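You operate a simulated robot arm through the tools that you are given. There is no shell and no other tool.

The job below is to be done with a simulated robot arm. You get a single attempt, and the scene is never put back.

JOB
True the flange to within 0.10 mm runout and lock it.
Fine: find the high spot, free the lock, wind the truing knob, lock, spin it round to check.

The check looks at the end state, three seconds after you hand in, the way a careful person would. Anything else that was tipped, shoved, dropped, spilled or broken makes it a failure.

ROBOT AND FRAMES
A 7-joint arm with a two-finger parallel gripper, fixed in place. Base frame: the origin is on the floor under the middle of its stand, x ahead of it, y to its left, z up; the work surface is at about z = 0.908. Readings come in m, rad, newtons and seconds.
With the tool pointing down near the work surface it reaches from about 0.3 to 0.68 m from the base axis. Its first joint turns from -1.152 to 1.152 rad. Payload 1.57 kg.
The tool frame sits at the grasp point between the pads (the TCP): z along the fingers, y along the line on which they close. The tips reach 0.03 m beyond it. The gripper opens to 0.11 m. The fingers are 0.024 m wide and 0.012 m thick; the gripper's body (0.048 by 0.112 m) begins 0.078 m behind the TCP.
Orientation is that of the tool frame in the base frame, as a unit quaternion [w, x, y, z]. With the fingers straight down and closing along the base's y, the tool's x points along the base's -x, its y along +y and its z along -z.

CONTROLS
- The arm moves only by the tool jog_arm. Its argument "commands" is one flat list of numbers, 7 for each row, row after row: the shift along the base's x, y, z in units of 25 mm (1.0 is 25 mm), then the turn, a rotation vector about the base's x, y, z in units of 4 degrees (1.0 is 4 degrees), then the closure in counts, from 0 (fully open) to 255 (shut). In form: [tx, ty, tz, ax, ay, az, claw, tx, ty, tz, ax, ay, az, claw, ...]. A call has 1 to 20 rows; each row shifts and turns the commanded pose from where the row before left it. A call with a number of a shift or a turn outside -1 to 1 is refused whole. A row lasts 0.2 s, in which the tool goes at most 0.05 m and 0.15 rad; a call with a longer step from one row to the next is refused whole, and so is a gripper value outside its range. Where a pose cannot be reached the arm comes as near as it can. A force on the tool above 50 N (or 10 N above the force at the start of the call, whichever is more), or a blocked arm, ends the call early, and 0.2 s more pass. The fingers move at their own pace (about 0.108 m/s each) and stop on an object; they squeeze with about 41 N. The grip force told is the motor's: it shows also when the fingers shut on nothing. Time passes only in rows, and 0.2 s behind the last, so rows that do not move let the fingers close. It gives the time, the measured TCP pose, the force on the tool (base axes), the opening and the grip force at its end, in the units of the frame above (readings bear some noise), with the torque about the TCP (base axes, N m) and any sound that the robot's microphone picked up, and new pictures: "show" is both (left out), scene, wrist or none.
- Cameras (640 x 400 px; columns grow to the right, rows downward): "scene" is fixed at [0.1672, -0.3917, 1.4103]; the picture's right is [0.77, -0.64, 0.00], its down [-0.33, -0.39, -0.86] and it looks along [0.55, 0.66, -0.51] (base axes); focal length 320 px, centre (320, 200). "wrist" rides on the gripper at [0.07, 0.016, -0.141] in the tool frame; the picture's right is [-0.23, 0.97, 0.00], its down [-0.86, -0.20, -0.48] and it looks along [-0.47, -0.11, 0.88] (tool axes); focal length 222 px, centre (320, 200). There is no depth. A picture from a camera that has moved, and an enlarged one, comes with that camera's place and axes in the base frame and with its lens.
- close_up(camera, box): a new picture of the part [left, top, right, bottom] of that camera's present view, enlarged. It takes no simulated time.
- finish_job(): hands the job in; it is judged then, once.

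Places have to be worked out from the pictures, the camera data and where the tool is seen. Open the gripper and draw the arm clear of the work before you hand the job in, unless the task says otherwise.

The tools are called after "Emit:" as name(argument=value, ...) on one line, values as JSON. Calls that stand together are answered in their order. jog_arm: Moves the arm, as the interface text tells. Its arguments: {"type":"object","properties":{"commands":{"type":"array","items":{"type":"number"}},"show":{"type":"string","enum":["both","scene","wrist","none"]}},"required":["commands"]} The other tools are called the same way: close_up (camera, box) takes an enlarged picture of a part of a camera's view; finish_job () hands the job in.

At the start:

```text
clock: 0.0
eef_pos: [0.4224, -0.0568, 1.2556]
ee_rot: [-0.001, 0.0, 1.0, 0.0]
ft_force: [1.1, 0.5, 0.0]
wrist_torque: [-0.01, -0.02, 0.0]
finger_gap: 0.1103
finger_force: 0.0
```

scene: 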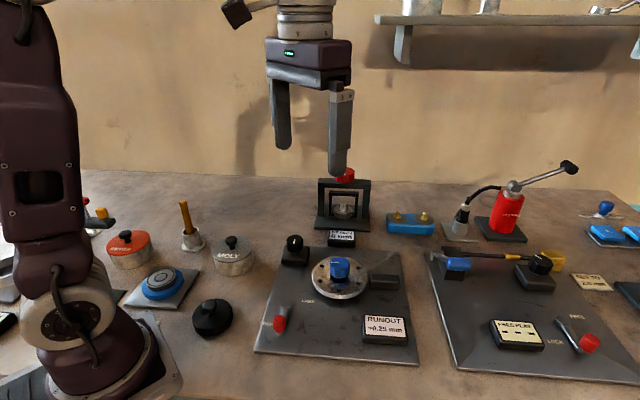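
wrist: 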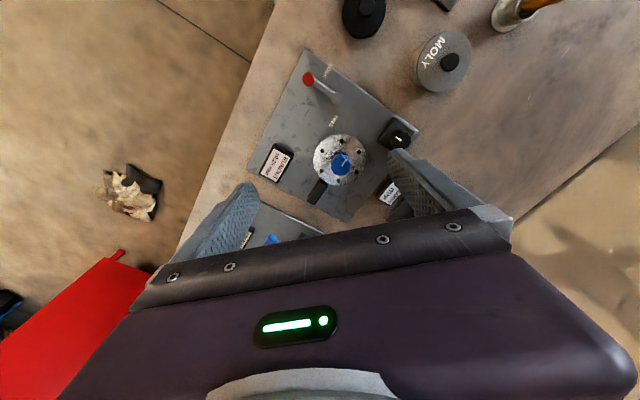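

I see a plate with a flange (blue knob), a black knob, a red-tipped lock lever and a RUNOUT readout. I'll take close-ups before I move anything.

Emit:
close_up(camera="scene", box=[240, 220, 430, 360])

Emit:
close_up(camera="wrist", box=[230, 40, 440, 230])

Emit:
close_up(camera="scene", box=[300, 160, 400, 260])

```text
2.86 times, centred on (335, 290) of scene
camera zoom: at [0.1672, -0.3917, 1.4103], right [0.77, -0.64, 0.0], down [-0.33, -0.39, -0.86], along [0.55, 0.66, -0.51], focal length 914 px, centre (277, -57)
```

zoom: 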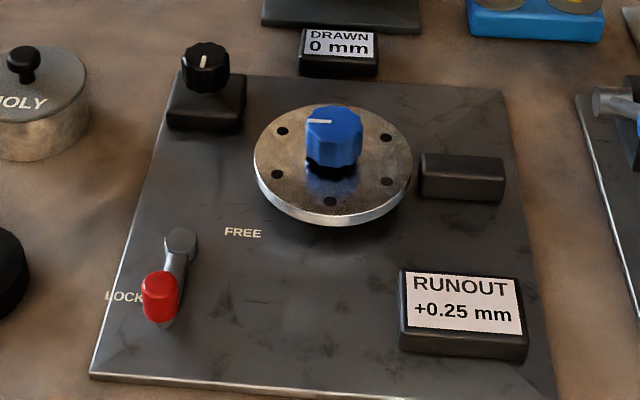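

```text
2.11 times, centred on (335, 135) of wrist
camera zoom: at [0.3523, -0.0422, 1.3966], right [0.23, 0.97, 0.0], down [0.86, -0.2, 0.48], along [0.47, -0.11, -0.88], focal length 468 px, centre (288, 337)
```

zoom: 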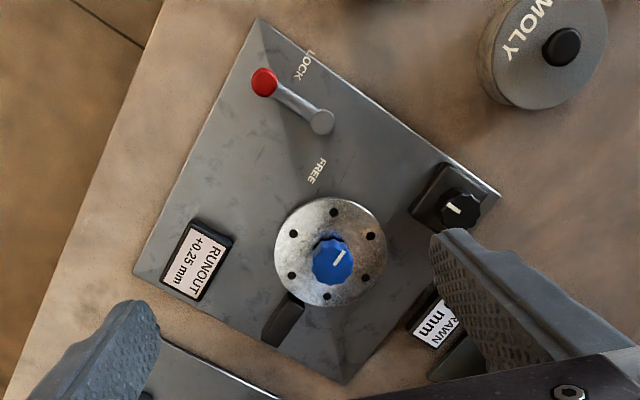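

```text
4.00 times, centred on (350, 210) of scene
camera zoom: at [0.1672, -0.3917, 1.4103], right [0.77, -0.64, 0.0], down [-0.33, -0.39, -0.86], along [0.55, 0.66, -0.51], focal length 1279 px, centre (200, 160)
```

zoom: 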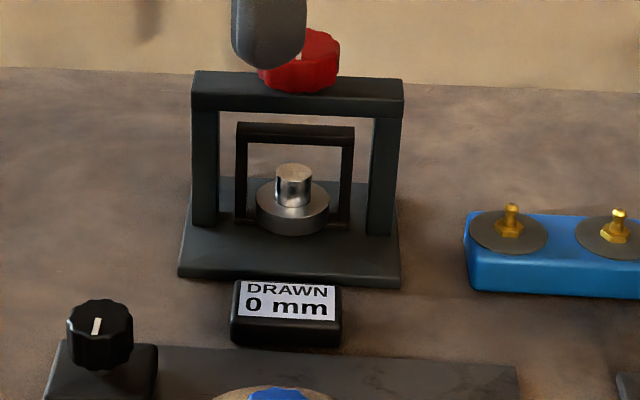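

The wrist and scene views agree on these positions:
- Blue flange knob: about (0.511, -0.036), top at z≈0.97.
- Black truing knob: about (0.487, 0.084), top at z≈0.97.
- Lock lever: pivot about (0.389, -0.023), red handle at (0.349, -0.062). It sits at LOCK.

The readout shows +0.25 mm. I'll move above the flange knob to look closer.

Emit:
jog_arm(commands=[0.448, 0.104, -0.878, 0, 0, 0, 0, 0.448, 0.104, -0.878, 0, 0, 0, 0, 0.448, 0.104, -0.878, 0, 0, 0, 0, 0.448, 0.104, -0.878, 0, 0, 0, 0, 0.448, 0.104, -0.878, 0, 0, 0, 0, 0.448, 0.104, -0.878, 0, 0, 0, 0, 0.448, 0.104, -0.878, 0, 0, 0, 0, 0.448, 0.104, -0.878, 0, 0, 0, 0, 0, 0, 0, 0, 0, 0, 0])

```text
clock: 2.0
eef_pos: [0.5105, -0.0375, 1.08]
ee_rot: [0.0, 0.0, 1.0, -0.001]
ft_force: [-0.2, -0.4, -0.3]
wrist_torque: [0.01, -0.03, -0.05]
finger_gap: 0.11
finger_force: 0.0
camera wrist: at [0.4416, -0.0218, 1.2213], right [0.23, 0.97, 0.0], down [0.86, -0.2, 0.48], along [0.47, -0.11, -0.88], focal length 222 px, centre (320, 200)
```

scene: 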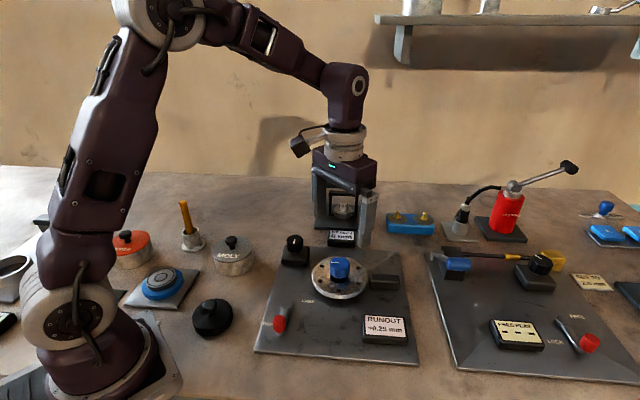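
wrist: 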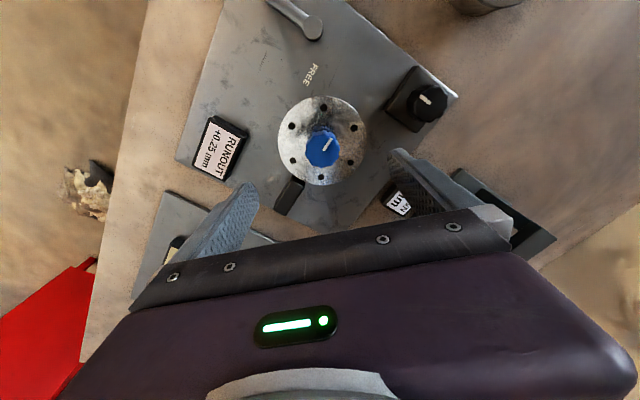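

The flange knob is close below the tool. I'll enlarge both views to refine its centre and height.

Emit:
close_up(camera="wrist", box=[260, 60, 460, 220])

Emit:
close_up(camera="scene", box=[275, 225, 405, 305])

```text
2.50 times, centred on (360, 140) of wrist
camera zoom: at [0.4416, -0.0218, 1.2213], right [0.23, 0.97, 0.0], down [0.86, -0.2, 0.48], along [0.47, -0.11, -0.88], focal length 555 px, centre (220, 350)
```

zoom: 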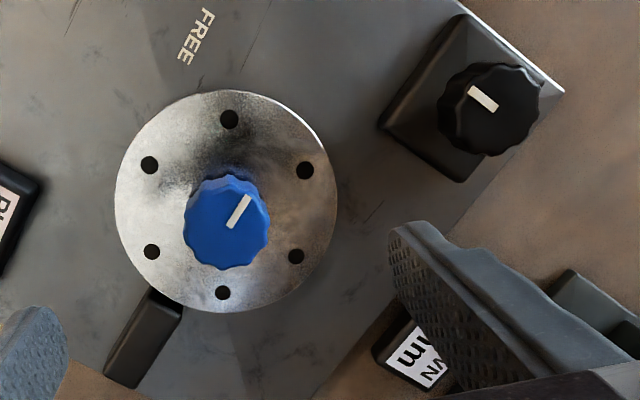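

```text
4.92 times, centred on (340, 265) of scene
camera zoom: at [0.1672, -0.3917, 1.4103], right [0.77, -0.64, 0.0], down [-0.33, -0.39, -0.86], along [0.55, 0.66, -0.51], focal length 1574 px, centre (222, -120)
```

zoom: 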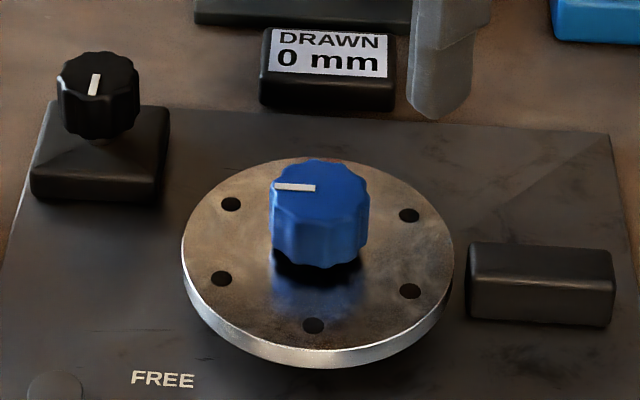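

From the bolt-hole midpoints, the flange axis is at about (0.514, -0.036), with its top at z≈0.935 and the knob top at z≈0.971. I'll come down around the knob with the fingers half open, keeping the tips above the flange face.

Emit:
jog_arm(commands=[0.08, 0, -0.8, 0, 0, 0, 80, 0, 0, -0.8, 0, 0, 0, 80, 0, 0, -0.8, 0, 0, 0, 80, 0, 0, -0.8, 0, 0, 0, 80, 0, 0, -0.8, 0, 0, 0, 80, 0, 0, 0, 0, 0, 0, 80])

```text
clock: 3.4
eef_pos: [0.5137, -0.0362, 0.9806]
ee_rot: [-0.001, 0.001, 1.0, 0.0]
ft_force: [0.8, -0.7, 0.5]
wrist_torque: [-0.02, 0.04, 0.0]
finger_gap: 0.0756
finger_force: 0.0
camera wrist: at [0.4441, -0.0215, 1.1212], right [0.23, 0.97, 0.0], down [0.86, -0.2, 0.48], along [0.47, -0.11, -0.88], focal length 222 px, centre (320, 200)
```

scene: 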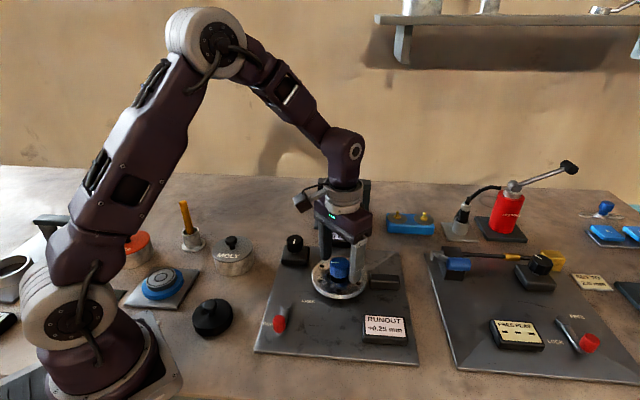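
wrist: 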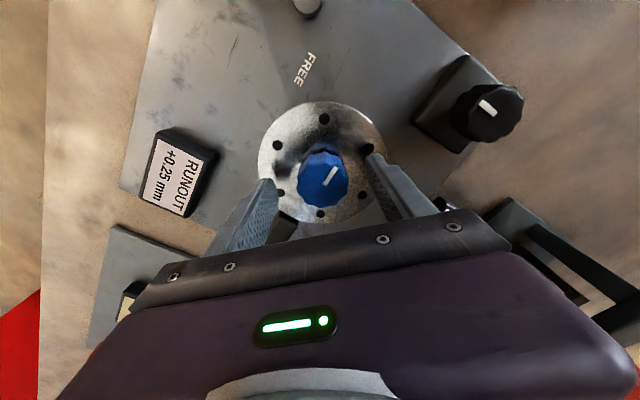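

The knob sits between the fingers. I'll check alignment in a close-up before I squeeze.

Emit:
close_up(camera="scene", box=[275, 210, 415, 300])

Emit:
close_up(camera="wrist", box=[230, 90, 430, 250])

```text
4.44 times, centred on (345, 255) of scene
camera zoom: at [0.1672, -0.3917, 1.4103], right [0.77, -0.64, 0.0], down [-0.33, -0.39, -0.86], along [0.55, 0.66, -0.51], focal length 1421 px, centre (209, -44)
```

zoom: 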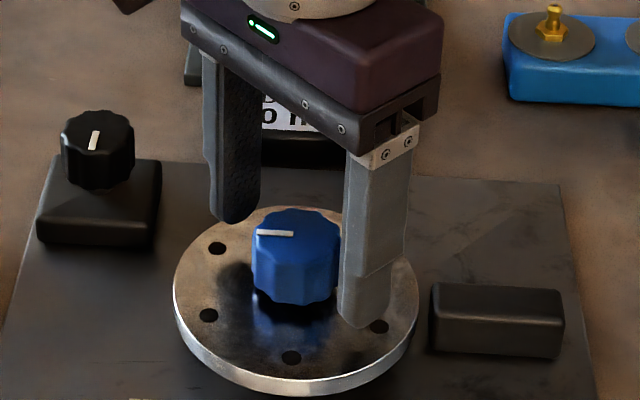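

```text
2.50 times, centred on (330, 170) of wrist
camera zoom: at [0.4441, -0.0215, 1.1212], right [0.23, 0.97, 0.0], down [0.86, -0.2, 0.48], along [0.47, -0.11, -0.88], focal length 555 px, centre (295, 275)
```

zoom: 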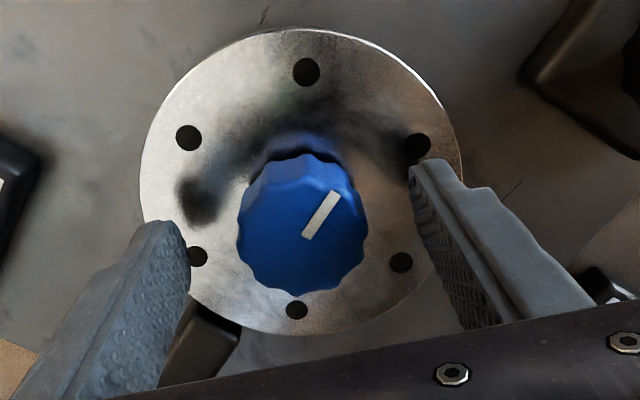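

The alignment is good. I'll close on the flange knob and turn it a little counter-clockwise while watching the readout.

Emit:
jog_arm(commands=[0, 0, 0, 0, 0, 0, 255, 0, 0, 0, 0, 0, 0, 255, 0, 0, 0, 0, 0, 0, 255], show="none")

Emit:
jog_arm(commands=[0, 0, 0, 0, 0, 0.5, 255, 0, 0, 0, 0, 0, 1, 255, 0, 0, 0, 0, 0, 1, 255, 0, 0, 0, 0, 0, 1, 255, 0, 0, 0, 0, 0, 1, 255, 0, 0, 0, 0, 0, 0.5, 255, 0, 0, 0, 0, 0, 0, 255])

Emit:
close_up(camera="scene", box=[275, 220, 415, 345])

```text
clock: 4.2
eef_pos: [0.5133, -0.0345, 0.9798]
ee_rot: [0.0, -0.001, 1.0, 0.001]
ft_force: [-0.2, 17.2, -3.9]
wrist_torque: [0.23, -0.39, 0.04]
finger_gap: 0.0413
finger_force: 45.1
```

```text
clock: 5.8
eef_pos: [0.5147, -0.0358, 0.9811]
ee_rot: [0.0, -0.174, 0.985, 0.001]
ft_force: [-3.7, 26.3, -11.9]
wrist_torque: [0.58, -1.04, 0.08]
finger_gap: 0.0414
finger_force: 45.3
camera wrist: at [0.4429, -0.0455, 1.1213], right [-0.12, 0.99, 0.0], down [0.87, 0.11, 0.48], along [0.47, 0.06, -0.88], focal length 222 px, centre (320, 200)
```

scene: 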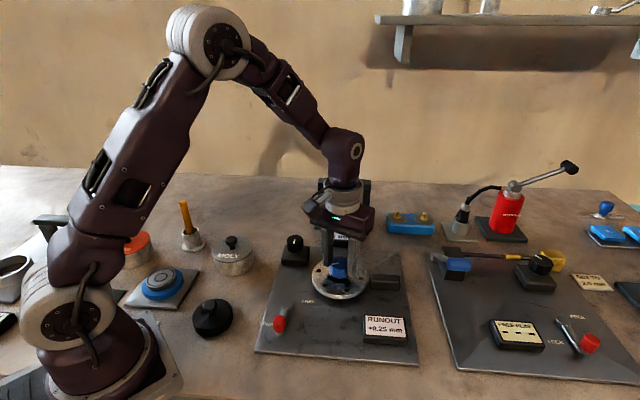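
wrist: 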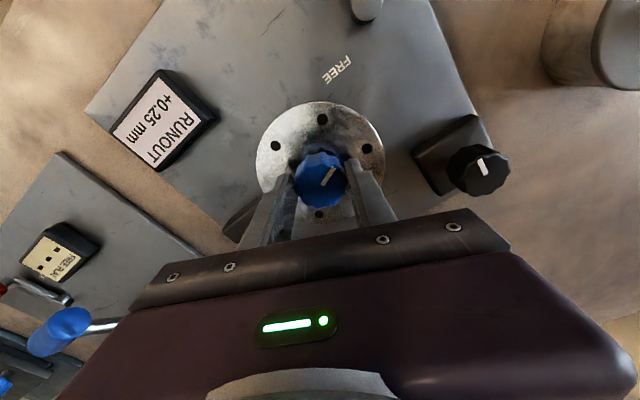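

```text
3.20 times, centred on (345, 282) of scene
camera zoom: at [0.1672, -0.391, 1.4105], right [0.77, -0.64, 0.0], down [-0.33, -0.39, -0.86], along [0.55, 0.66, -0.51], focal length 1023 px, centre (240, -64)
```

zoom: 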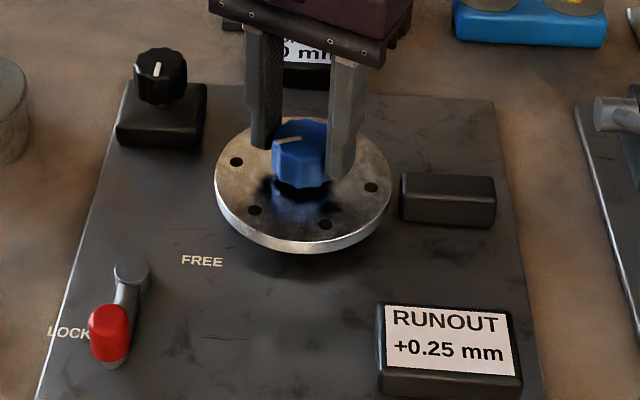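

The flange turned 20° with the knob and still reads +0.25, so we may be near a peak. A sideways force of 26 N shows the tool is slightly off-axis, so I'll ease it about +1.5 mm in y and keep turning.

Emit:
jog_arm(commands=[0, 0.06, 0, 0, 0, 0, 255, 0, 0, 0, 0, 0, 0, 255], show="none")

Emit:
jog_arm(commands=[0, 0, 0, 0, 0, 0.5, 255, 0, 0, 0, 0, 0, 1, 255, 0, 0, 0, 0, 0, 1, 255, 0, 0, 0, 0, 0, 1, 255, 0, 0, 0, 0, 0, 1, 255, 0, 0, 0, 0, 0, 0.5, 255, 0, 0, 0, 0, 0, 0, 255], show="none")

Emit:
close_up(camera="scene", box=[275, 220, 415, 345])

```text
clock: 6.4
eef_pos: [0.5142, -0.0357, 0.9803]
ee_rot: [-0.001, -0.174, 0.985, 0.0]
ft_force: [-2.0, 11.5, -15.7]
wrist_torque: [0.95, -0.27, -0.03]
finger_gap: 0.0415
finger_force: 44.6
```

```text
clock: 8.0
eef_pos: [0.5156, -0.0369, 0.9803]
ee_rot: [0.001, -0.343, 0.939, -0.001]
ft_force: [8.4, -13.2, -25.4]
wrist_torque: [-0.13, 0.13, -0.03]
finger_gap: 0.0411
finger_force: 45.0
```

```text
3.20 times, centred on (345, 282) of scene
camera zoom: at [0.1678, -0.3921, 1.4101], right [0.77, -0.64, 0.0], down [-0.33, -0.39, -0.86], along [0.55, 0.66, -0.51], focal length 1023 px, centre (240, -64)
```

zoom: 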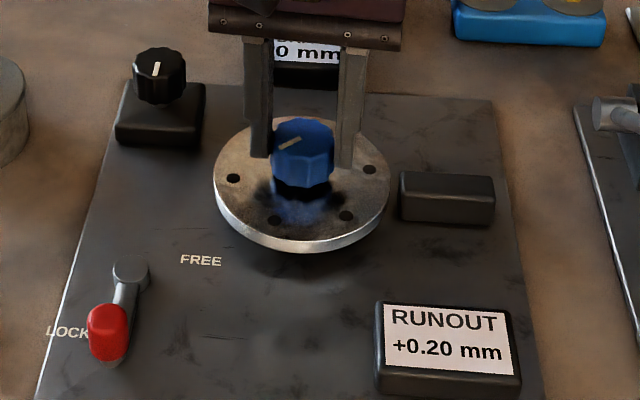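

The reading fell to +0.20 at 40°, so the peak was near 10°. A vertical preload is building up in the grip, so I'll release, let the force zero, regrip and continue.

Emit:
jog_arm(commands=[0, 0, 0, 0, 0, 0, 120, 0, 0, 0, 0, 0, 0, 120], show="none")

Emit:
jog_arm(commands=[0, 0, 0, 0, 0, 0, 255, 0, 0, 0, 0, 0, 0, 255], show="none")

Emit:
close_up(camera="scene", box=[275, 220, 415, 345])

```text
clock: 8.6
eef_pos: [0.5141, -0.0351, 0.9804]
ee_rot: [0.001, -0.342, 0.94, 0.0]
ft_force: [-0.7, 0.9, 0.4]
wrist_torque: [-0.01, 0.01, 0.01]
finger_gap: 0.0582
finger_force: 0.0
```

```text
clock: 9.2
eef_pos: [0.5152, -0.036, 0.9819]
ee_rot: [0.001, -0.342, 0.94, 0.0]
ft_force: [9.3, -9.9, -1.9]
wrist_torque: [-0.09, -0.08, -0.01]
finger_gap: 0.0414
finger_force: 44.9
```

```text
3.20 times, centred on (345, 282) of scene
camera zoom: at [0.1675, -0.3919, 1.4102], right [0.77, -0.64, 0.0], down [-0.33, -0.39, -0.86], along [0.55, 0.66, -0.51], focal length 1023 px, centre (240, -64)
```

zoom: 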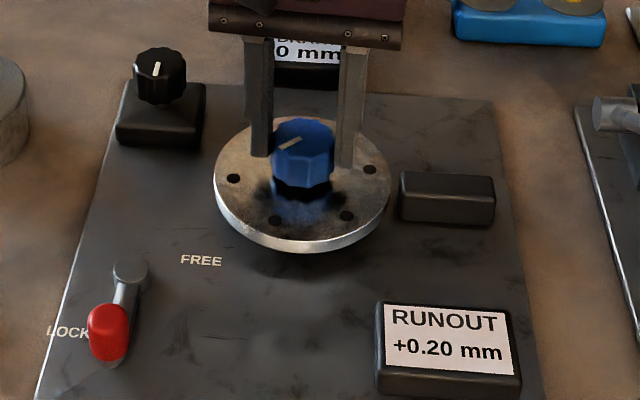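

The forces dropped to near zero on release. I'll continue turning in 20° steps, reading the gauge each time.

Emit:
jog_arm(commands=[0, 0, 0, 0, 0, 0.5, 255, 0, 0, 0, 0, 0, 1, 255, 0, 0, 0, 0, 0, 1, 255, 0, 0, 0, 0, 0, 1, 255, 0, 0, 0, 0, 0, 1, 255, 0, 0, 0, 0, 0, 0.5, 255, 0, 0, 0, 0, 0, 0, 255], show="none")

Emit:
close_up(camera="scene", box=[275, 220, 415, 345])

Emit:
jog_arm(commands=[0, 0, 0, 0, 0, 0.5, 255, 0, 0, 0, 0, 0, 1, 255, 0, 0, 0, 0, 0, 1, 255, 0, 0, 0, 0, 0, 1, 255, 0, 0, 0, 0, 0, 1, 255, 0, 0, 0, 0, 0, 0.5, 255, 0, 0, 0, 0, 0, 0, 255], show="none")

Emit:
close_up(camera="scene", box=[275, 220, 415, 345])

```text
clock: 10.8
eef_pos: [0.5146, -0.0361, 0.9816]
ee_rot: [0.001, -0.5, 0.866, 0.0]
ft_force: [22.4, -20.9, 9.5]
wrist_torque: [-0.16, -0.49, -0.03]
finger_gap: 0.0415
finger_force: 45.8
```

```text
3.20 times, centred on (345, 282) of scene
camera zoom: at [0.1676, -0.3923, 1.41], right [0.77, -0.64, 0.0], down [-0.33, -0.39, -0.86], along [0.55, 0.66, -0.51], focal length 1023 px, centre (240, -64)
```

zoom: 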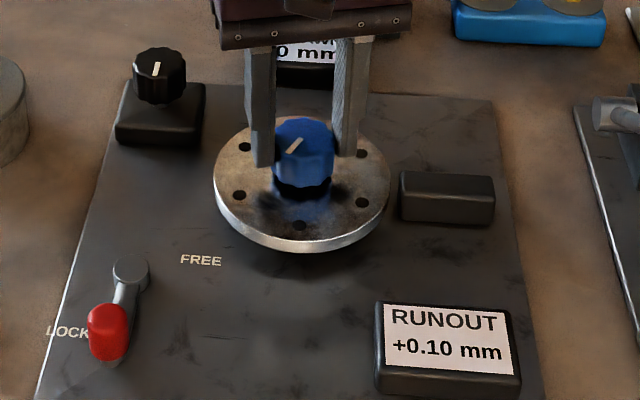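

```text
clock: 12.4
eef_pos: [0.5151, -0.0339, 0.9809]
ee_rot: [0.003, -0.644, 0.765, 0.0]
ft_force: [29.4, -7.9, 4.2]
wrist_torque: [0.27, -0.48, -0.01]
finger_gap: 0.0408
finger_force: 45.5
```

```text
3.20 times, centred on (345, 282) of scene
camera zoom: at [0.1679, -0.3919, 1.4101], right [0.77, -0.64, 0.0], down [-0.33, -0.39, -0.86], along [0.55, 0.66, -0.51], focal length 1023 px, centre (240, -64)
```

zoom: 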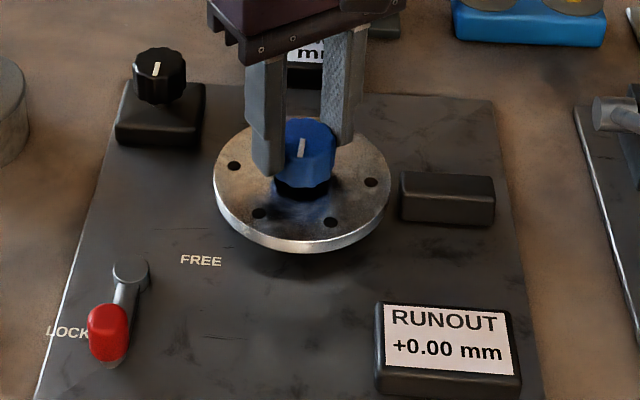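

The readings are +0.25, +0.25, +0.20, +0.10 and +0.00 at 0, 20, 40, 60 and 80°. The display appears to step in 0.05 mm, and the peak is close to the starting angle. To locate it, I'll regrip with a small centring correction, then sweep back to find the matching drop on the other side.

Emit:
jog_arm(commands=[0, 0, 0, 0, 0, 0, 120, 0.04, -0.03, 0, 0, 0, 0, 120, 0, 0, 0, 0, 0, 0, 255, 0, 0, 0, 0, 0, 0, 255], show="none")

Emit:
jog_arm(commands=[0, 0, 0, 0, 0, -0.5, 255, 0, 0, 0, 0, 0, -1, 255, 0, 0, 0, 0, 0, -1, 255, 0, 0, 0, 0, 0, 0, 255], show="none")

Emit:
close_up(camera="scene", box=[355, 310, 415, 345])

Emit:
jog_arm(commands=[0, 0, 0, 0, 0, -0.5, 255, 0, 0, 0, 0, 0, -1, 255, 0, 0, 0, 0, 0, -1, 255, 0, 0, 0, 0, 0, -1, 255, 0, 0, 0, 0, 0, -1, 255, 0, 0, 0, 0, 0, -0.5, 255, 0, 0, 0, 0, 0, 0, 255], show="none")

Emit:
close_up(camera="scene", box=[355, 310, 415, 345])

```text
clock: 13.4
eef_pos: [0.515, -0.0359, 0.9797]
ee_rot: [0.001, -0.643, 0.766, -0.001]
ft_force: [14.7, -1.9, -10.6]
wrist_torque: [0.15, -0.57, 0.01]
finger_gap: 0.0408
finger_force: 45.0
```

```text
clock: 14.4
eef_pos: [0.5155, -0.036, 0.9815]
ee_rot: [0.0, -0.574, 0.819, 0.0]
ft_force: [20.0, -0.3, -12.5]
wrist_torque: [-0.26, -0.31, -0.04]
finger_gap: 0.0406
finger_force: 45.6
```

```text
10.67 times, centred on (385, 328) of scene
camera zoom: at [0.1679, -0.3917, 1.4102], right [0.77, -0.64, 0.0], down [-0.33, -0.39, -0.86], along [0.55, 0.66, -0.51], focal length 3411 px, centre (-373, -1160)
```

zoom: 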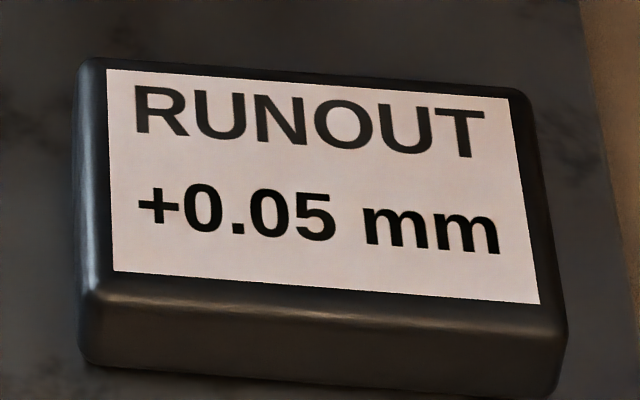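

```text
clock: 16.0
eef_pos: [0.515, -0.0359, 0.9815]
ee_rot: [0.0, -0.423, 0.906, 0.0]
ft_force: [17.2, 4.0, 0.9]
wrist_torque: [0.01, -0.01, -0.01]
finger_gap: 0.0408
finger_force: 44.7
```

```text
10.67 times, centred on (385, 328) of scene
camera zoom: at [0.1676, -0.3915, 1.4103], right [0.77, -0.64, 0.0], down [-0.33, -0.39, -0.86], along [0.55, 0.66, -0.51], focal length 3411 px, centre (-373, -1160)
```

zoom: 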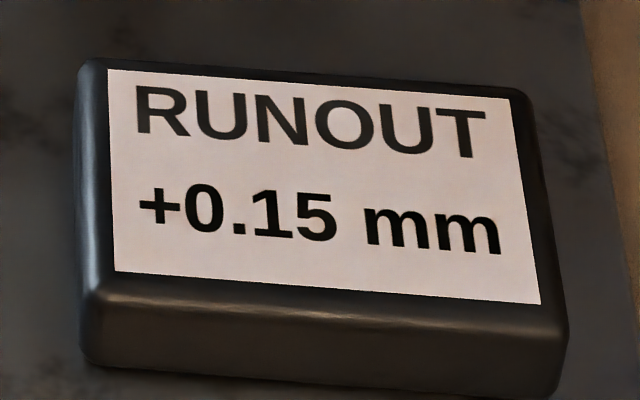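

At 70° it reads 0.05 and at 50° it reads 0.15. I'll keep sweeping back through the start angle.

Emit:
jog_arm(commands=[0.02, 0, 0, 0, 0, -0.5, 255, 0, 0, 0, 0, 0, -1, 255, 0, 0, 0, 0, 0, -1, 255, 0, 0, 0, 0, 0, -1, 255, 0, 0, 0, 0, 0, -1, 255, 0, 0, 0, 0, 0, -1, 255, 0, 0, 0, 0, 0, -1, 255, 0, 0, 0, 0, 0, -1, 255, 0, 0, 0, 0, 0, -1, 255, 0, 0, 0, 0, 0, -1, 255, 0, 0, 0, 0, 0, -0.5, 255, 0, 0, 0, 0, 0, 0, 255], show="none")

Emit:
close_up(camera="scene", box=[355, 310, 415, 345])

Emit:
jog_arm(commands=[0, 0, 0, 0, 0, -0.5, 255, 0, 0, 0, 0, 0, -1, 255, 0, 0, 0, 0, 0, -1, 255, 0, 0, 0, 0, 0, -1, 255, 0, 0, 0, 0, 0, -1, 255, 0, 0, 0, 0, 0, -0.5, 255, 0, 0, 0, 0, 0, 0, 255], show="none")

Emit:
close_up(camera="scene", box=[355, 310, 415, 345])

Emit:
jog_arm(commands=[0, 0, 0, 0, 0, -0.5, 255, 0, 0, 0, 0, 0, -1, 255, 0, 0, 0, 0, 0, -1, 255, 0, 0, 0, 0, 0, -1, 255, 0, 0, 0, 0, 0, -1, 255, 0, 0, 0, 0, 0, -0.5, 255, 0, 0, 0, 0, 0, 0, 255], show="scene")

Emit:
close_up(camera="scene", box=[355, 310, 415, 345])

```text
clock: 18.6
eef_pos: [0.515, -0.0354, 0.9801]
ee_rot: [-0.001, -0.088, 0.996, -0.001]
ft_force: [2.1, 17.6, 9.9]
wrist_torque: [0.26, 0.47, 0.0]
finger_gap: 0.0408
finger_force: 45.2
```

```text
10.67 times, centred on (385, 328) of scene
camera zoom: at [0.1671, -0.3912, 1.4104], right [0.77, -0.64, 0.0], down [-0.33, -0.39, -0.86], along [0.55, 0.66, -0.51], focal length 3411 px, centre (-373, -1160)
```

zoom: 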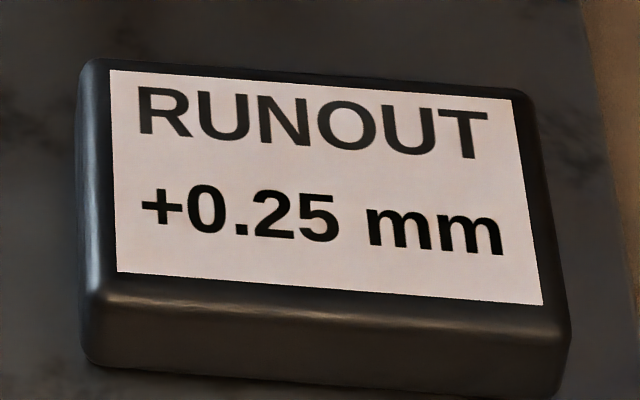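

```text
clock: 20.2
eef_pos: [0.5149, -0.0338, 0.9802]
ee_rot: [-0.001, 0.088, 0.996, 0.001]
ft_force: [-3.2, 24.4, 6.6]
wrist_torque: [1.0, 1.07, -0.02]
finger_gap: 0.0409
finger_force: 45.3
```

```text
10.67 times, centred on (385, 328) of scene
camera zoom: at [0.167, -0.391, 1.4105], right [0.77, -0.64, 0.0], down [-0.33, -0.39, -0.86], along [0.55, 0.66, -0.51], focal length 3411 px, centre (-373, -1160)
```

zoom: 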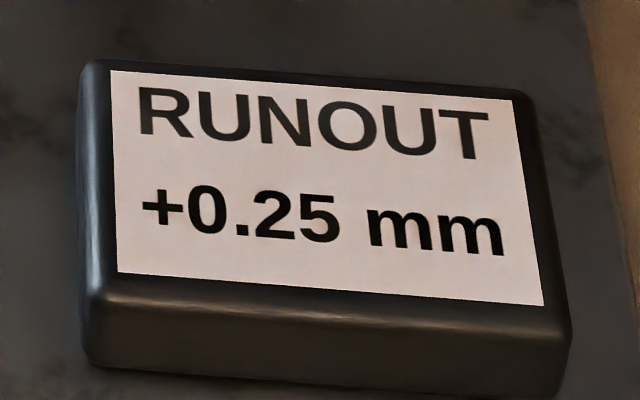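

```text
clock: 21.8
eef_pos: [0.5146, -0.0359, 0.9806]
ee_rot: [0.0, 0.259, 0.966, 0.001]
ft_force: [-4.5, 26.4, -6.0]
wrist_torque: [0.31, 0.34, 0.01]
finger_gap: 0.0408
finger_force: 44.3
```

scene: 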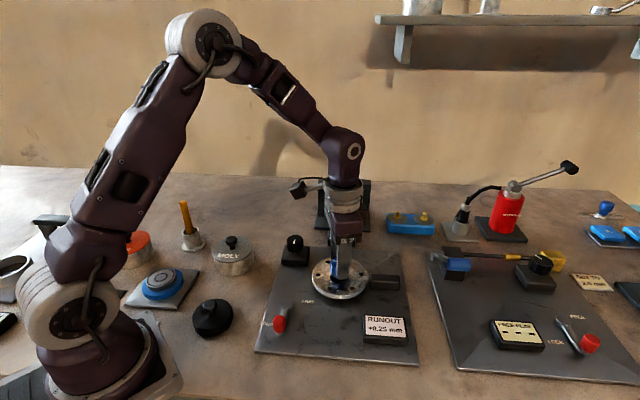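

```text
10.67 times, centred on (385, 328) of scene
camera zoom: at [0.1672, -0.3909, 1.4105], right [0.77, -0.64, 0.0], down [-0.33, -0.39, -0.86], along [0.55, 0.66, -0.51], focal length 3411 px, centre (-373, -1160)
```

zoom: 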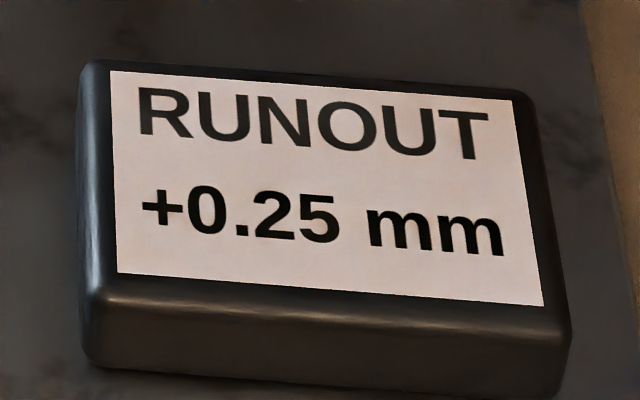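

It still reads +0.25 at 10, -10 and -30°, so the peak sits on the negative side. I'll regrip with a small centring shift to relieve the sideways force and keep sweeping.

Emit:
jog_arm(commands=[0, 0, 0, 0, 0, 0, 120, 0.02, 0.08, 0, 0, 0, 0, 120, 0, 0, 0, 0, 0, 0, 255, 0, 0, 0, 0, 0, 0, 255], show="none")

Emit:
jog_arm(commands=[0, 0, 0, 0, 0, -0.5, 255, 0, 0, 0, 0, 0, -1, 255, 0, 0, 0, 0, 0, -1, 255, 0, 0, 0, 0, 0, -1, 255, 0, 0, 0, 0, 0, -1, 255, 0, 0, 0, 0, 0, -0.5, 255, 0, 0, 0, 0, 0, 0, 255], show="none")

Emit:
close_up(camera="scene", box=[355, 310, 415, 345])

Emit:
jog_arm(commands=[0, 0, 0, 0, 0, -0.5, 255, 0, 0, 0, 0, 0, -1, 255, 0, 0, 0, 0, 0, -1, 255, 0, 0, 0, 0, 0, -1, 255, 0, 0, 0, 0, 0, -1, 255, 0, 0, 0, 0, 0, -0.5, 255, 0, 0, 0, 0, 0, 0, 255], show="none")

Emit:
close_up(camera="scene", box=[355, 310, 415, 345])

Emit:
jog_arm(commands=[0, 0, 0, 0, 0, -0.5, 255, 0, 0, 0, 0, 0, -1, 255, 0, 0, 0, 0, 0, -1, 255, 0, 0, 0, 0, 0, -1, 255, 0, 0, 0, 0, 0, -1, 255, 0, 0, 0, 0, 0, -0.5, 255, 0, 0, 0, 0, 0, 0, 255], show="none")

Emit:
close_up(camera="scene", box=[275, 220, 415, 345])

```text
clock: 22.8
eef_pos: [0.5157, -0.0359, 0.9809]
ee_rot: [0.001, 0.258, 0.966, 0.0]
ft_force: [1.6, -8.1, 3.0]
wrist_torque: [-0.14, -0.43, -0.02]
finger_gap: 0.0412
finger_force: 44.6
```

```text
clock: 24.4
eef_pos: [0.5164, -0.0354, 0.9816]
ee_rot: [0.0, 0.423, 0.906, 0.0]
ft_force: [7.3, -18.1, 4.3]
wrist_torque: [-1.38, -0.49, -0.01]
finger_gap: 0.0412
finger_force: 45.3
```

```text
10.67 times, centred on (385, 328) of scene
camera zoom: at [0.1673, -0.3921, 1.4101], right [0.77, -0.64, 0.0], down [-0.33, -0.39, -0.86], along [0.55, 0.66, -0.51], focal length 3411 px, centre (-373, -1160)
```

zoom: 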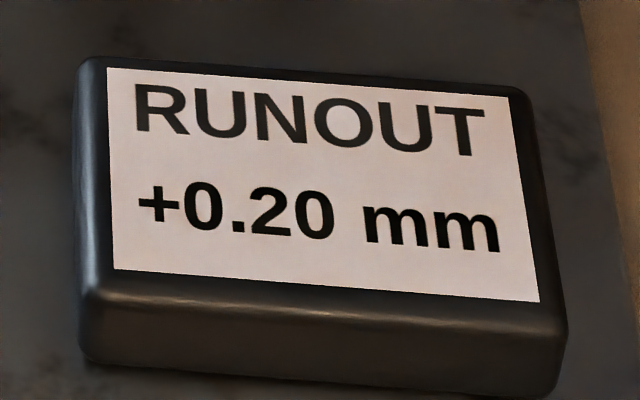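

```text
clock: 26.0
eef_pos: [0.516, -0.0366, 0.9811]
ee_rot: [0.0, 0.574, 0.819, 0.0]
ft_force: [6.7, -20.2, 12.5]
wrist_torque: [-0.99, 0.03, -0.04]
finger_gap: 0.0413
finger_force: 44.9
```

```text
10.67 times, centred on (385, 328) of scene
camera zoom: at [0.1672, -0.3922, 1.4101], right [0.77, -0.64, 0.0], down [-0.33, -0.39, -0.86], along [0.55, 0.66, -0.51], focal length 3411 px, centre (-373, -1160)
```

zoom: 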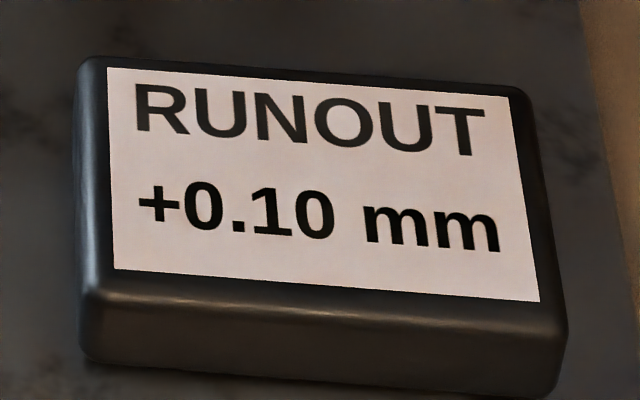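

```text
clock: 27.6
eef_pos: [0.5166, -0.0332, 0.9817]
ee_rot: [-0.001, 0.707, 0.708, 0.001]
ft_force: [5.0, 5.3, 19.4]
wrist_torque: [0.96, -0.13, 0.0]
finger_gap: 0.0405
finger_force: 44.7
```

```text
3.20 times, centred on (345, 282) of scene
camera zoom: at [0.1671, -0.3915, 1.4103], right [0.77, -0.64, 0.0], down [-0.33, -0.39, -0.86], along [0.55, 0.66, -0.51], focal length 1023 px, centre (240, -64)
```

zoom: 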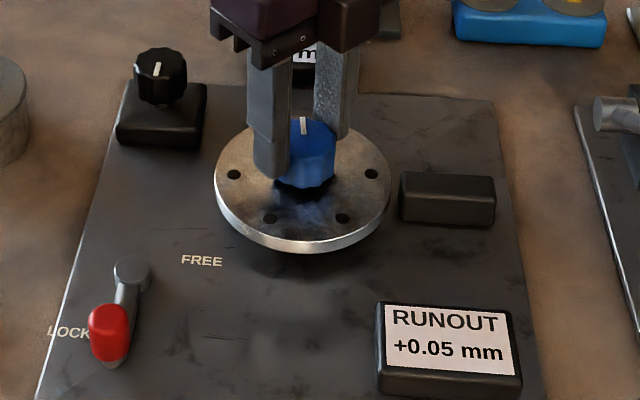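

The drops are symmetric: 0.20 at 40° and -50°, 0.10 at 60° and -70°, and zero near 80° to 84° and -96°. That fits a 0.27 mm eccentricity with its high spot at about -6° from the start angle. I'll turn the flange to -6° so the high spot faces the gauge.

Emit:
jog_arm(commands=[0, 0, 0, 0, 0, 0, 120, 0, -0.02, 0, 0, 0, 0, 120, 0, 0, 0, 0, 0, 0, 255, 0, 0, 0, 0, 0, 0, 255], show="none")

Emit:
jog_arm(commands=[0, 0, 0, 0, 0, 0.5, 255, 0, 0, 0, 0, 0, 1, 255, 0, 0, 0, 0, 0, 1, 255, 0, 0, 0, 0, 0, 1, 255, 0, 0, 0, 0, 0, 1, 255, 0, 0, 0, 0, 0, 1, 255, 0, 0, 0, 0, 0, 1, 255, 0, 0, 0, 0, 0, 1, 255, 0, 0, 0, 0, 0, 1, 255, 0, 0, 0, 0, 0, 1, 255, 0, 0, 0, 0, 0, 0.5, 255, 0, 0, 0, 0, 0, 0, 255], show="none")

Emit:
jog_arm(commands=[0, 0, 0, 0, 0, 0.5, 255, 0, 0, 0, 0, 0, 1, 255, 0, 0, 0, 0, 0, 1, 255, 0, 0, 0, 0, 0, 1, 255, 0, 0, 0, 0, 0, 1, 255, 0, 0, 0, 0, 0, 1, 255, 0, 0, 0, 0, 0, 1, 255, 0, 0, 0, 0, 0, 1, 255, 0, 0, 0, 0, 0, 1, 255, 0, 0, 0, 0, 0, 1, 255, 0, 0, 0, 0, 0, 1, 255, 0, 0, 0, 0, 0, 0.5, 255, 0, 0, 0, 0, 0, 0, 255], show="none")

Emit:
close_up(camera="scene", box=[275, 220, 415, 345])

```text
clock: 28.6
eef_pos: [0.5167, -0.035, 0.9805]
ee_rot: [0.0, 0.707, 0.707, 0.0]
ft_force: [3.2, -0.5, -9.4]
wrist_torque: [-0.21, -0.36, -0.04]
finger_gap: 0.0406
finger_force: 45.3
```

```text
clock: 31.2
eef_pos: [0.5161, -0.0348, 0.9802]
ee_rot: [0.0, 0.422, 0.907, -0.001]
ft_force: [-5.5, 0.6, -10.6]
wrist_torque: [-0.08, -0.15, 0.0]
finger_gap: 0.0405
finger_force: 45.1
```

```text
clock: 34.0
eef_pos: [0.5157, -0.0352, 0.9814]
ee_rot: [0.0, 0.051, 0.999, 0.0]
ft_force: [-12.2, -5.7, -12.0]
wrist_torque: [-0.13, 1.03, 0.07]
finger_gap: 0.0405
finger_force: 45.3
```

```text
3.20 times, centred on (345, 282) of scene
camera zoom: at [0.1671, -0.3919, 1.4102], right [0.77, -0.64, 0.0], down [-0.33, -0.39, -0.86], along [0.55, 0.66, -0.51], focal length 1023 px, centre (240, -64)
```

zoom: 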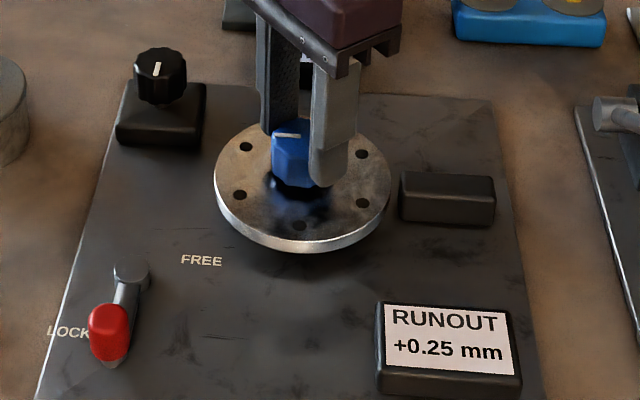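

The flange reads +0.25 with the high spot facing the gauge. I'll release, rise clear and move toward the lock lever for a closer look.

Emit:
jog_arm(commands=[0, 0, 0, 0, 0, 0, 60, 0, 0, 0, 0, 0, 0, 60, 0, 0, 1, 0, 0, 0, 60, 0, 0, 1, 0, 0, 0, 60, 0, 0, 1, 0, 0, 0.5, 60, 0, 0, 1, 0, 0, 1, 60, -1, 0, 0.4, 0, 0, 0, 60, -1, 0, 0, 0, 0, 0, 60, -1, 0, 0, 0, 0, 0, 60, -1, 0, 0, 0, 0, 0, 60, -1, -0.4, 0, 0, 0, 0, 60, 0, 0, 0, 0, 0, 0, 255])

Emit:
close_up(camera="scene", box=[250, 280, 350, 350])

Emit:
close_up(camera="scene", box=[275, 220, 415, 345])

```text
clock: 36.6
eef_pos: [0.3904, -0.046, 1.0898]
ee_rot: [0.0, 0.0, 1.0, 0.0]
ft_force: [0.5, -0.1, 0.3]
wrist_torque: [0.01, -0.02, -0.02]
finger_gap: 0.0024
finger_force: 0.8
camera wrist: at [0.3206, -0.0298, 1.2314], right [0.23, 0.97, 0.0], down [0.86, -0.2, 0.48], along [0.47, -0.11, -0.88], focal length 222 px, centre (320, 200)
```

scene: 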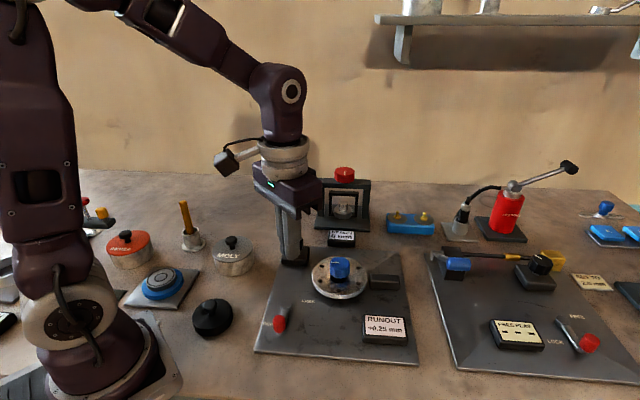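
wrist: 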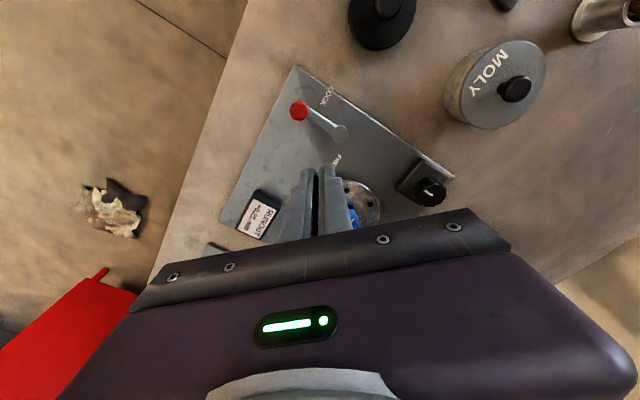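

```text
5.71 times, centred on (300, 315) of scene
camera zoom: at [0.1672, -0.3917, 1.4103], right [0.77, -0.64, 0.0], down [-0.33, -0.39, -0.86], along [0.55, 0.66, -0.51], focal length 1827 px, centre (434, -457)
```

zoom: 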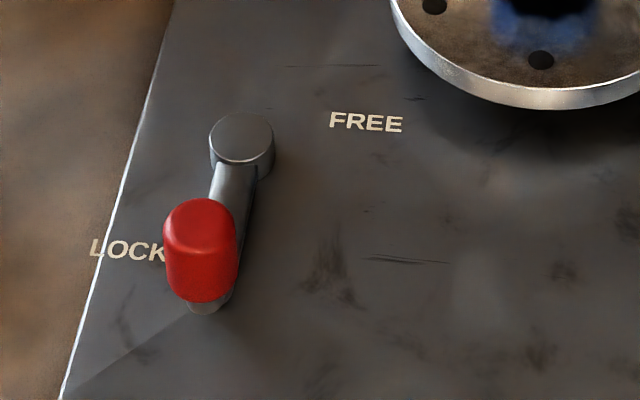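

```text
3.20 times, centred on (345, 282) of scene
camera zoom: at [0.1672, -0.3917, 1.4103], right [0.77, -0.64, 0.0], down [-0.33, -0.39, -0.86], along [0.55, 0.66, -0.51], focal length 1023 px, centre (240, -64)
```

zoom: 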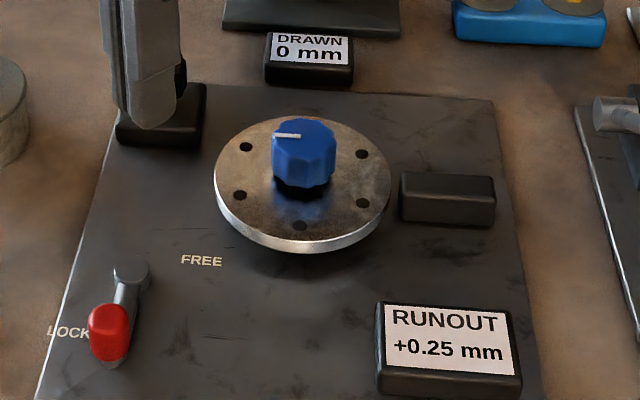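

The red handle is an upright cylinder about 23 mm across, at about (0.348, -0.061), with its top at z≈0.953. I'll zoom the wrist view to pin down the pivot before pushing.

Emit:
close_up(camera="wrist", box=[270, 70, 390, 170])

```text
4.00 times, centred on (330, 120) of wrist
camera zoom: at [0.3206, -0.0298, 1.2314], right [0.23, 0.97, 0.0], down [0.86, -0.2, 0.48], along [0.47, -0.11, -0.88], focal length 888 px, centre (280, 520)
```

zoom: 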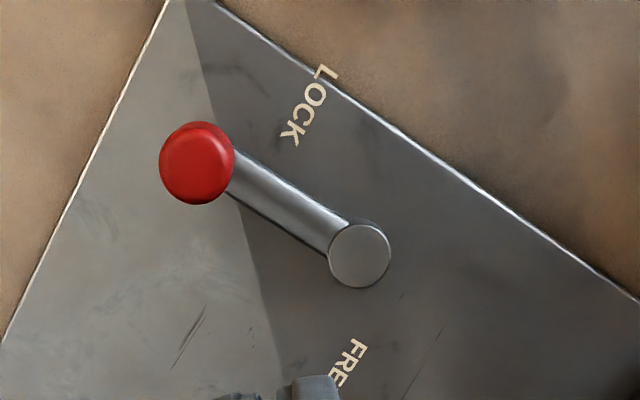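

The lever pivot is at about (0.388, -0.020) with a 58 mm arm pointing along (-0.7, -0.7). The label layout means FREE is a roughly 90° counter-clockwise swing. I'll bring the closed fingers above a point just behind the handle, at about (0.319, -0.033), yawed so the finger sides push along the tangent.

Emit:
jog_arm(commands=[-0.24, 0.036, -0.2333, 0, 0, -0.958, 255, -0.24, 0.036, -0.2333, 0, 0, -0.958, 255, -0.24, 0.036, -0.2333, 0, 0, -0.958, 255, -0.24, 0.036, -0.2333, 0, 0, -0.958, 255, -0.24, 0.036, -0.2333, 0, 0, -0.958, 255, -0.24, 0.036, -0.2333, 0, 0, -0.958, 255, -0.24, 0.036, -0.2333, 0, 0, -0.958, 255, -0.24, 0.036, -0.2333, 0, 0, -0.958, 255, -0.24, 0.036, -0.2333, 0, 0, -0.958, 255, -0.24, 0.036, -0.2333, 0, 0, -0.958, 255, -0.24, 0.036, -0.2333, 0, 0, -0.958, 255, -0.24, 0.036, -0.2333, 0, 0, -0.958, 255, 0, 0, 0, 0, 0, 0, 255])

Emit:
close_up(camera="scene", box=[210, 230, 350, 350])

Emit:
close_up(camera="wrist", box=[230, 60, 430, 220])

```text
clock: 39.4
eef_pos: [0.3196, -0.0329, 1.0204]
ee_rot: [0.0, 0.391, 0.92, 0.0]
ft_force: [0.0, -0.1, -0.1]
wrist_torque: [0.01, 0.03, 0.0]
finger_gap: 0.0
finger_force: 21.6
camera wrist: at [0.2821, 0.0266, 1.1617], right [0.86, 0.51, 0.0], down [0.45, -0.75, 0.48], along [0.25, -0.41, -0.88], focal length 222 px, centre (320, 200)
```

scene: 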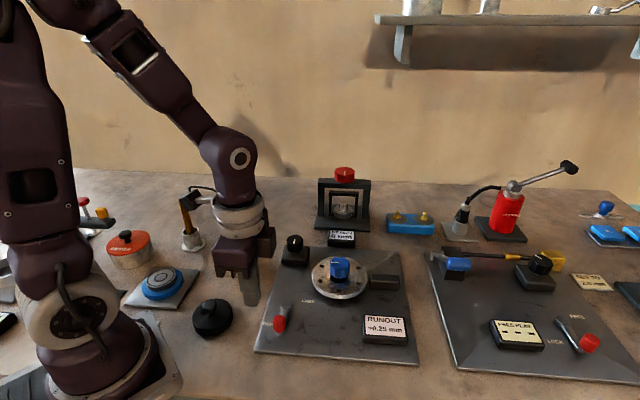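
wrist: 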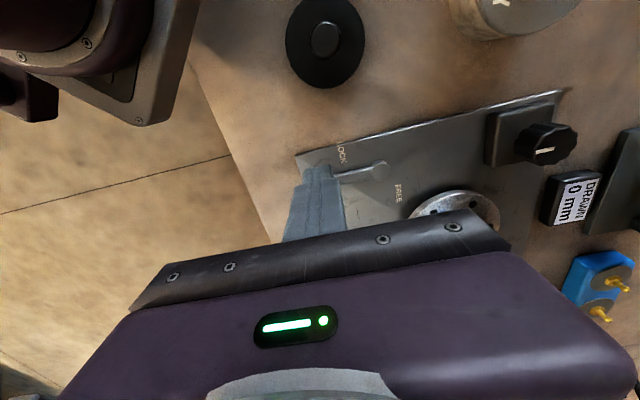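

```text
3.33 times, centred on (280, 290) of scene
camera zoom: at [0.1672, -0.3917, 1.4103], right [0.77, -0.64, 0.0], down [-0.33, -0.39, -0.86], along [0.55, 0.66, -0.51], focal length 1066 px, centre (453, -100)
```

zoom: 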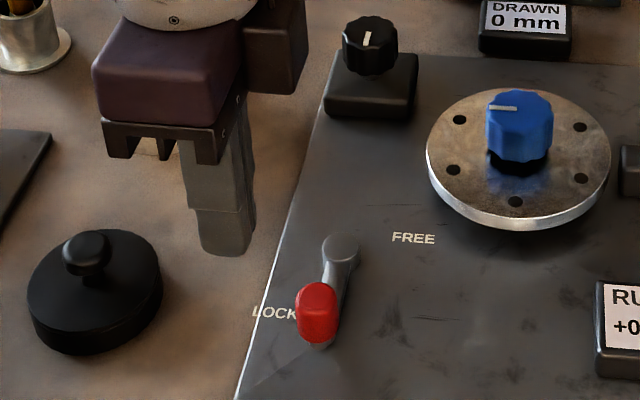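

```text
2.50 times, centred on (330, 140) of wrist
camera zoom: at [0.2821, 0.0266, 1.1617], right [0.86, 0.51, 0.0], down [0.45, -0.75, 0.48], along [0.25, -0.41, -0.88], focal length 555 px, centre (295, 350)
```

zoom: 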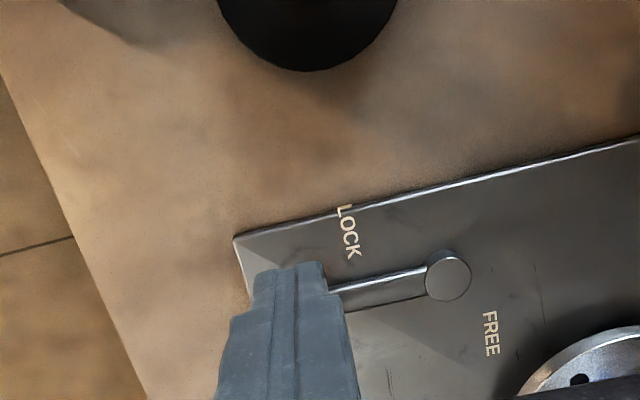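

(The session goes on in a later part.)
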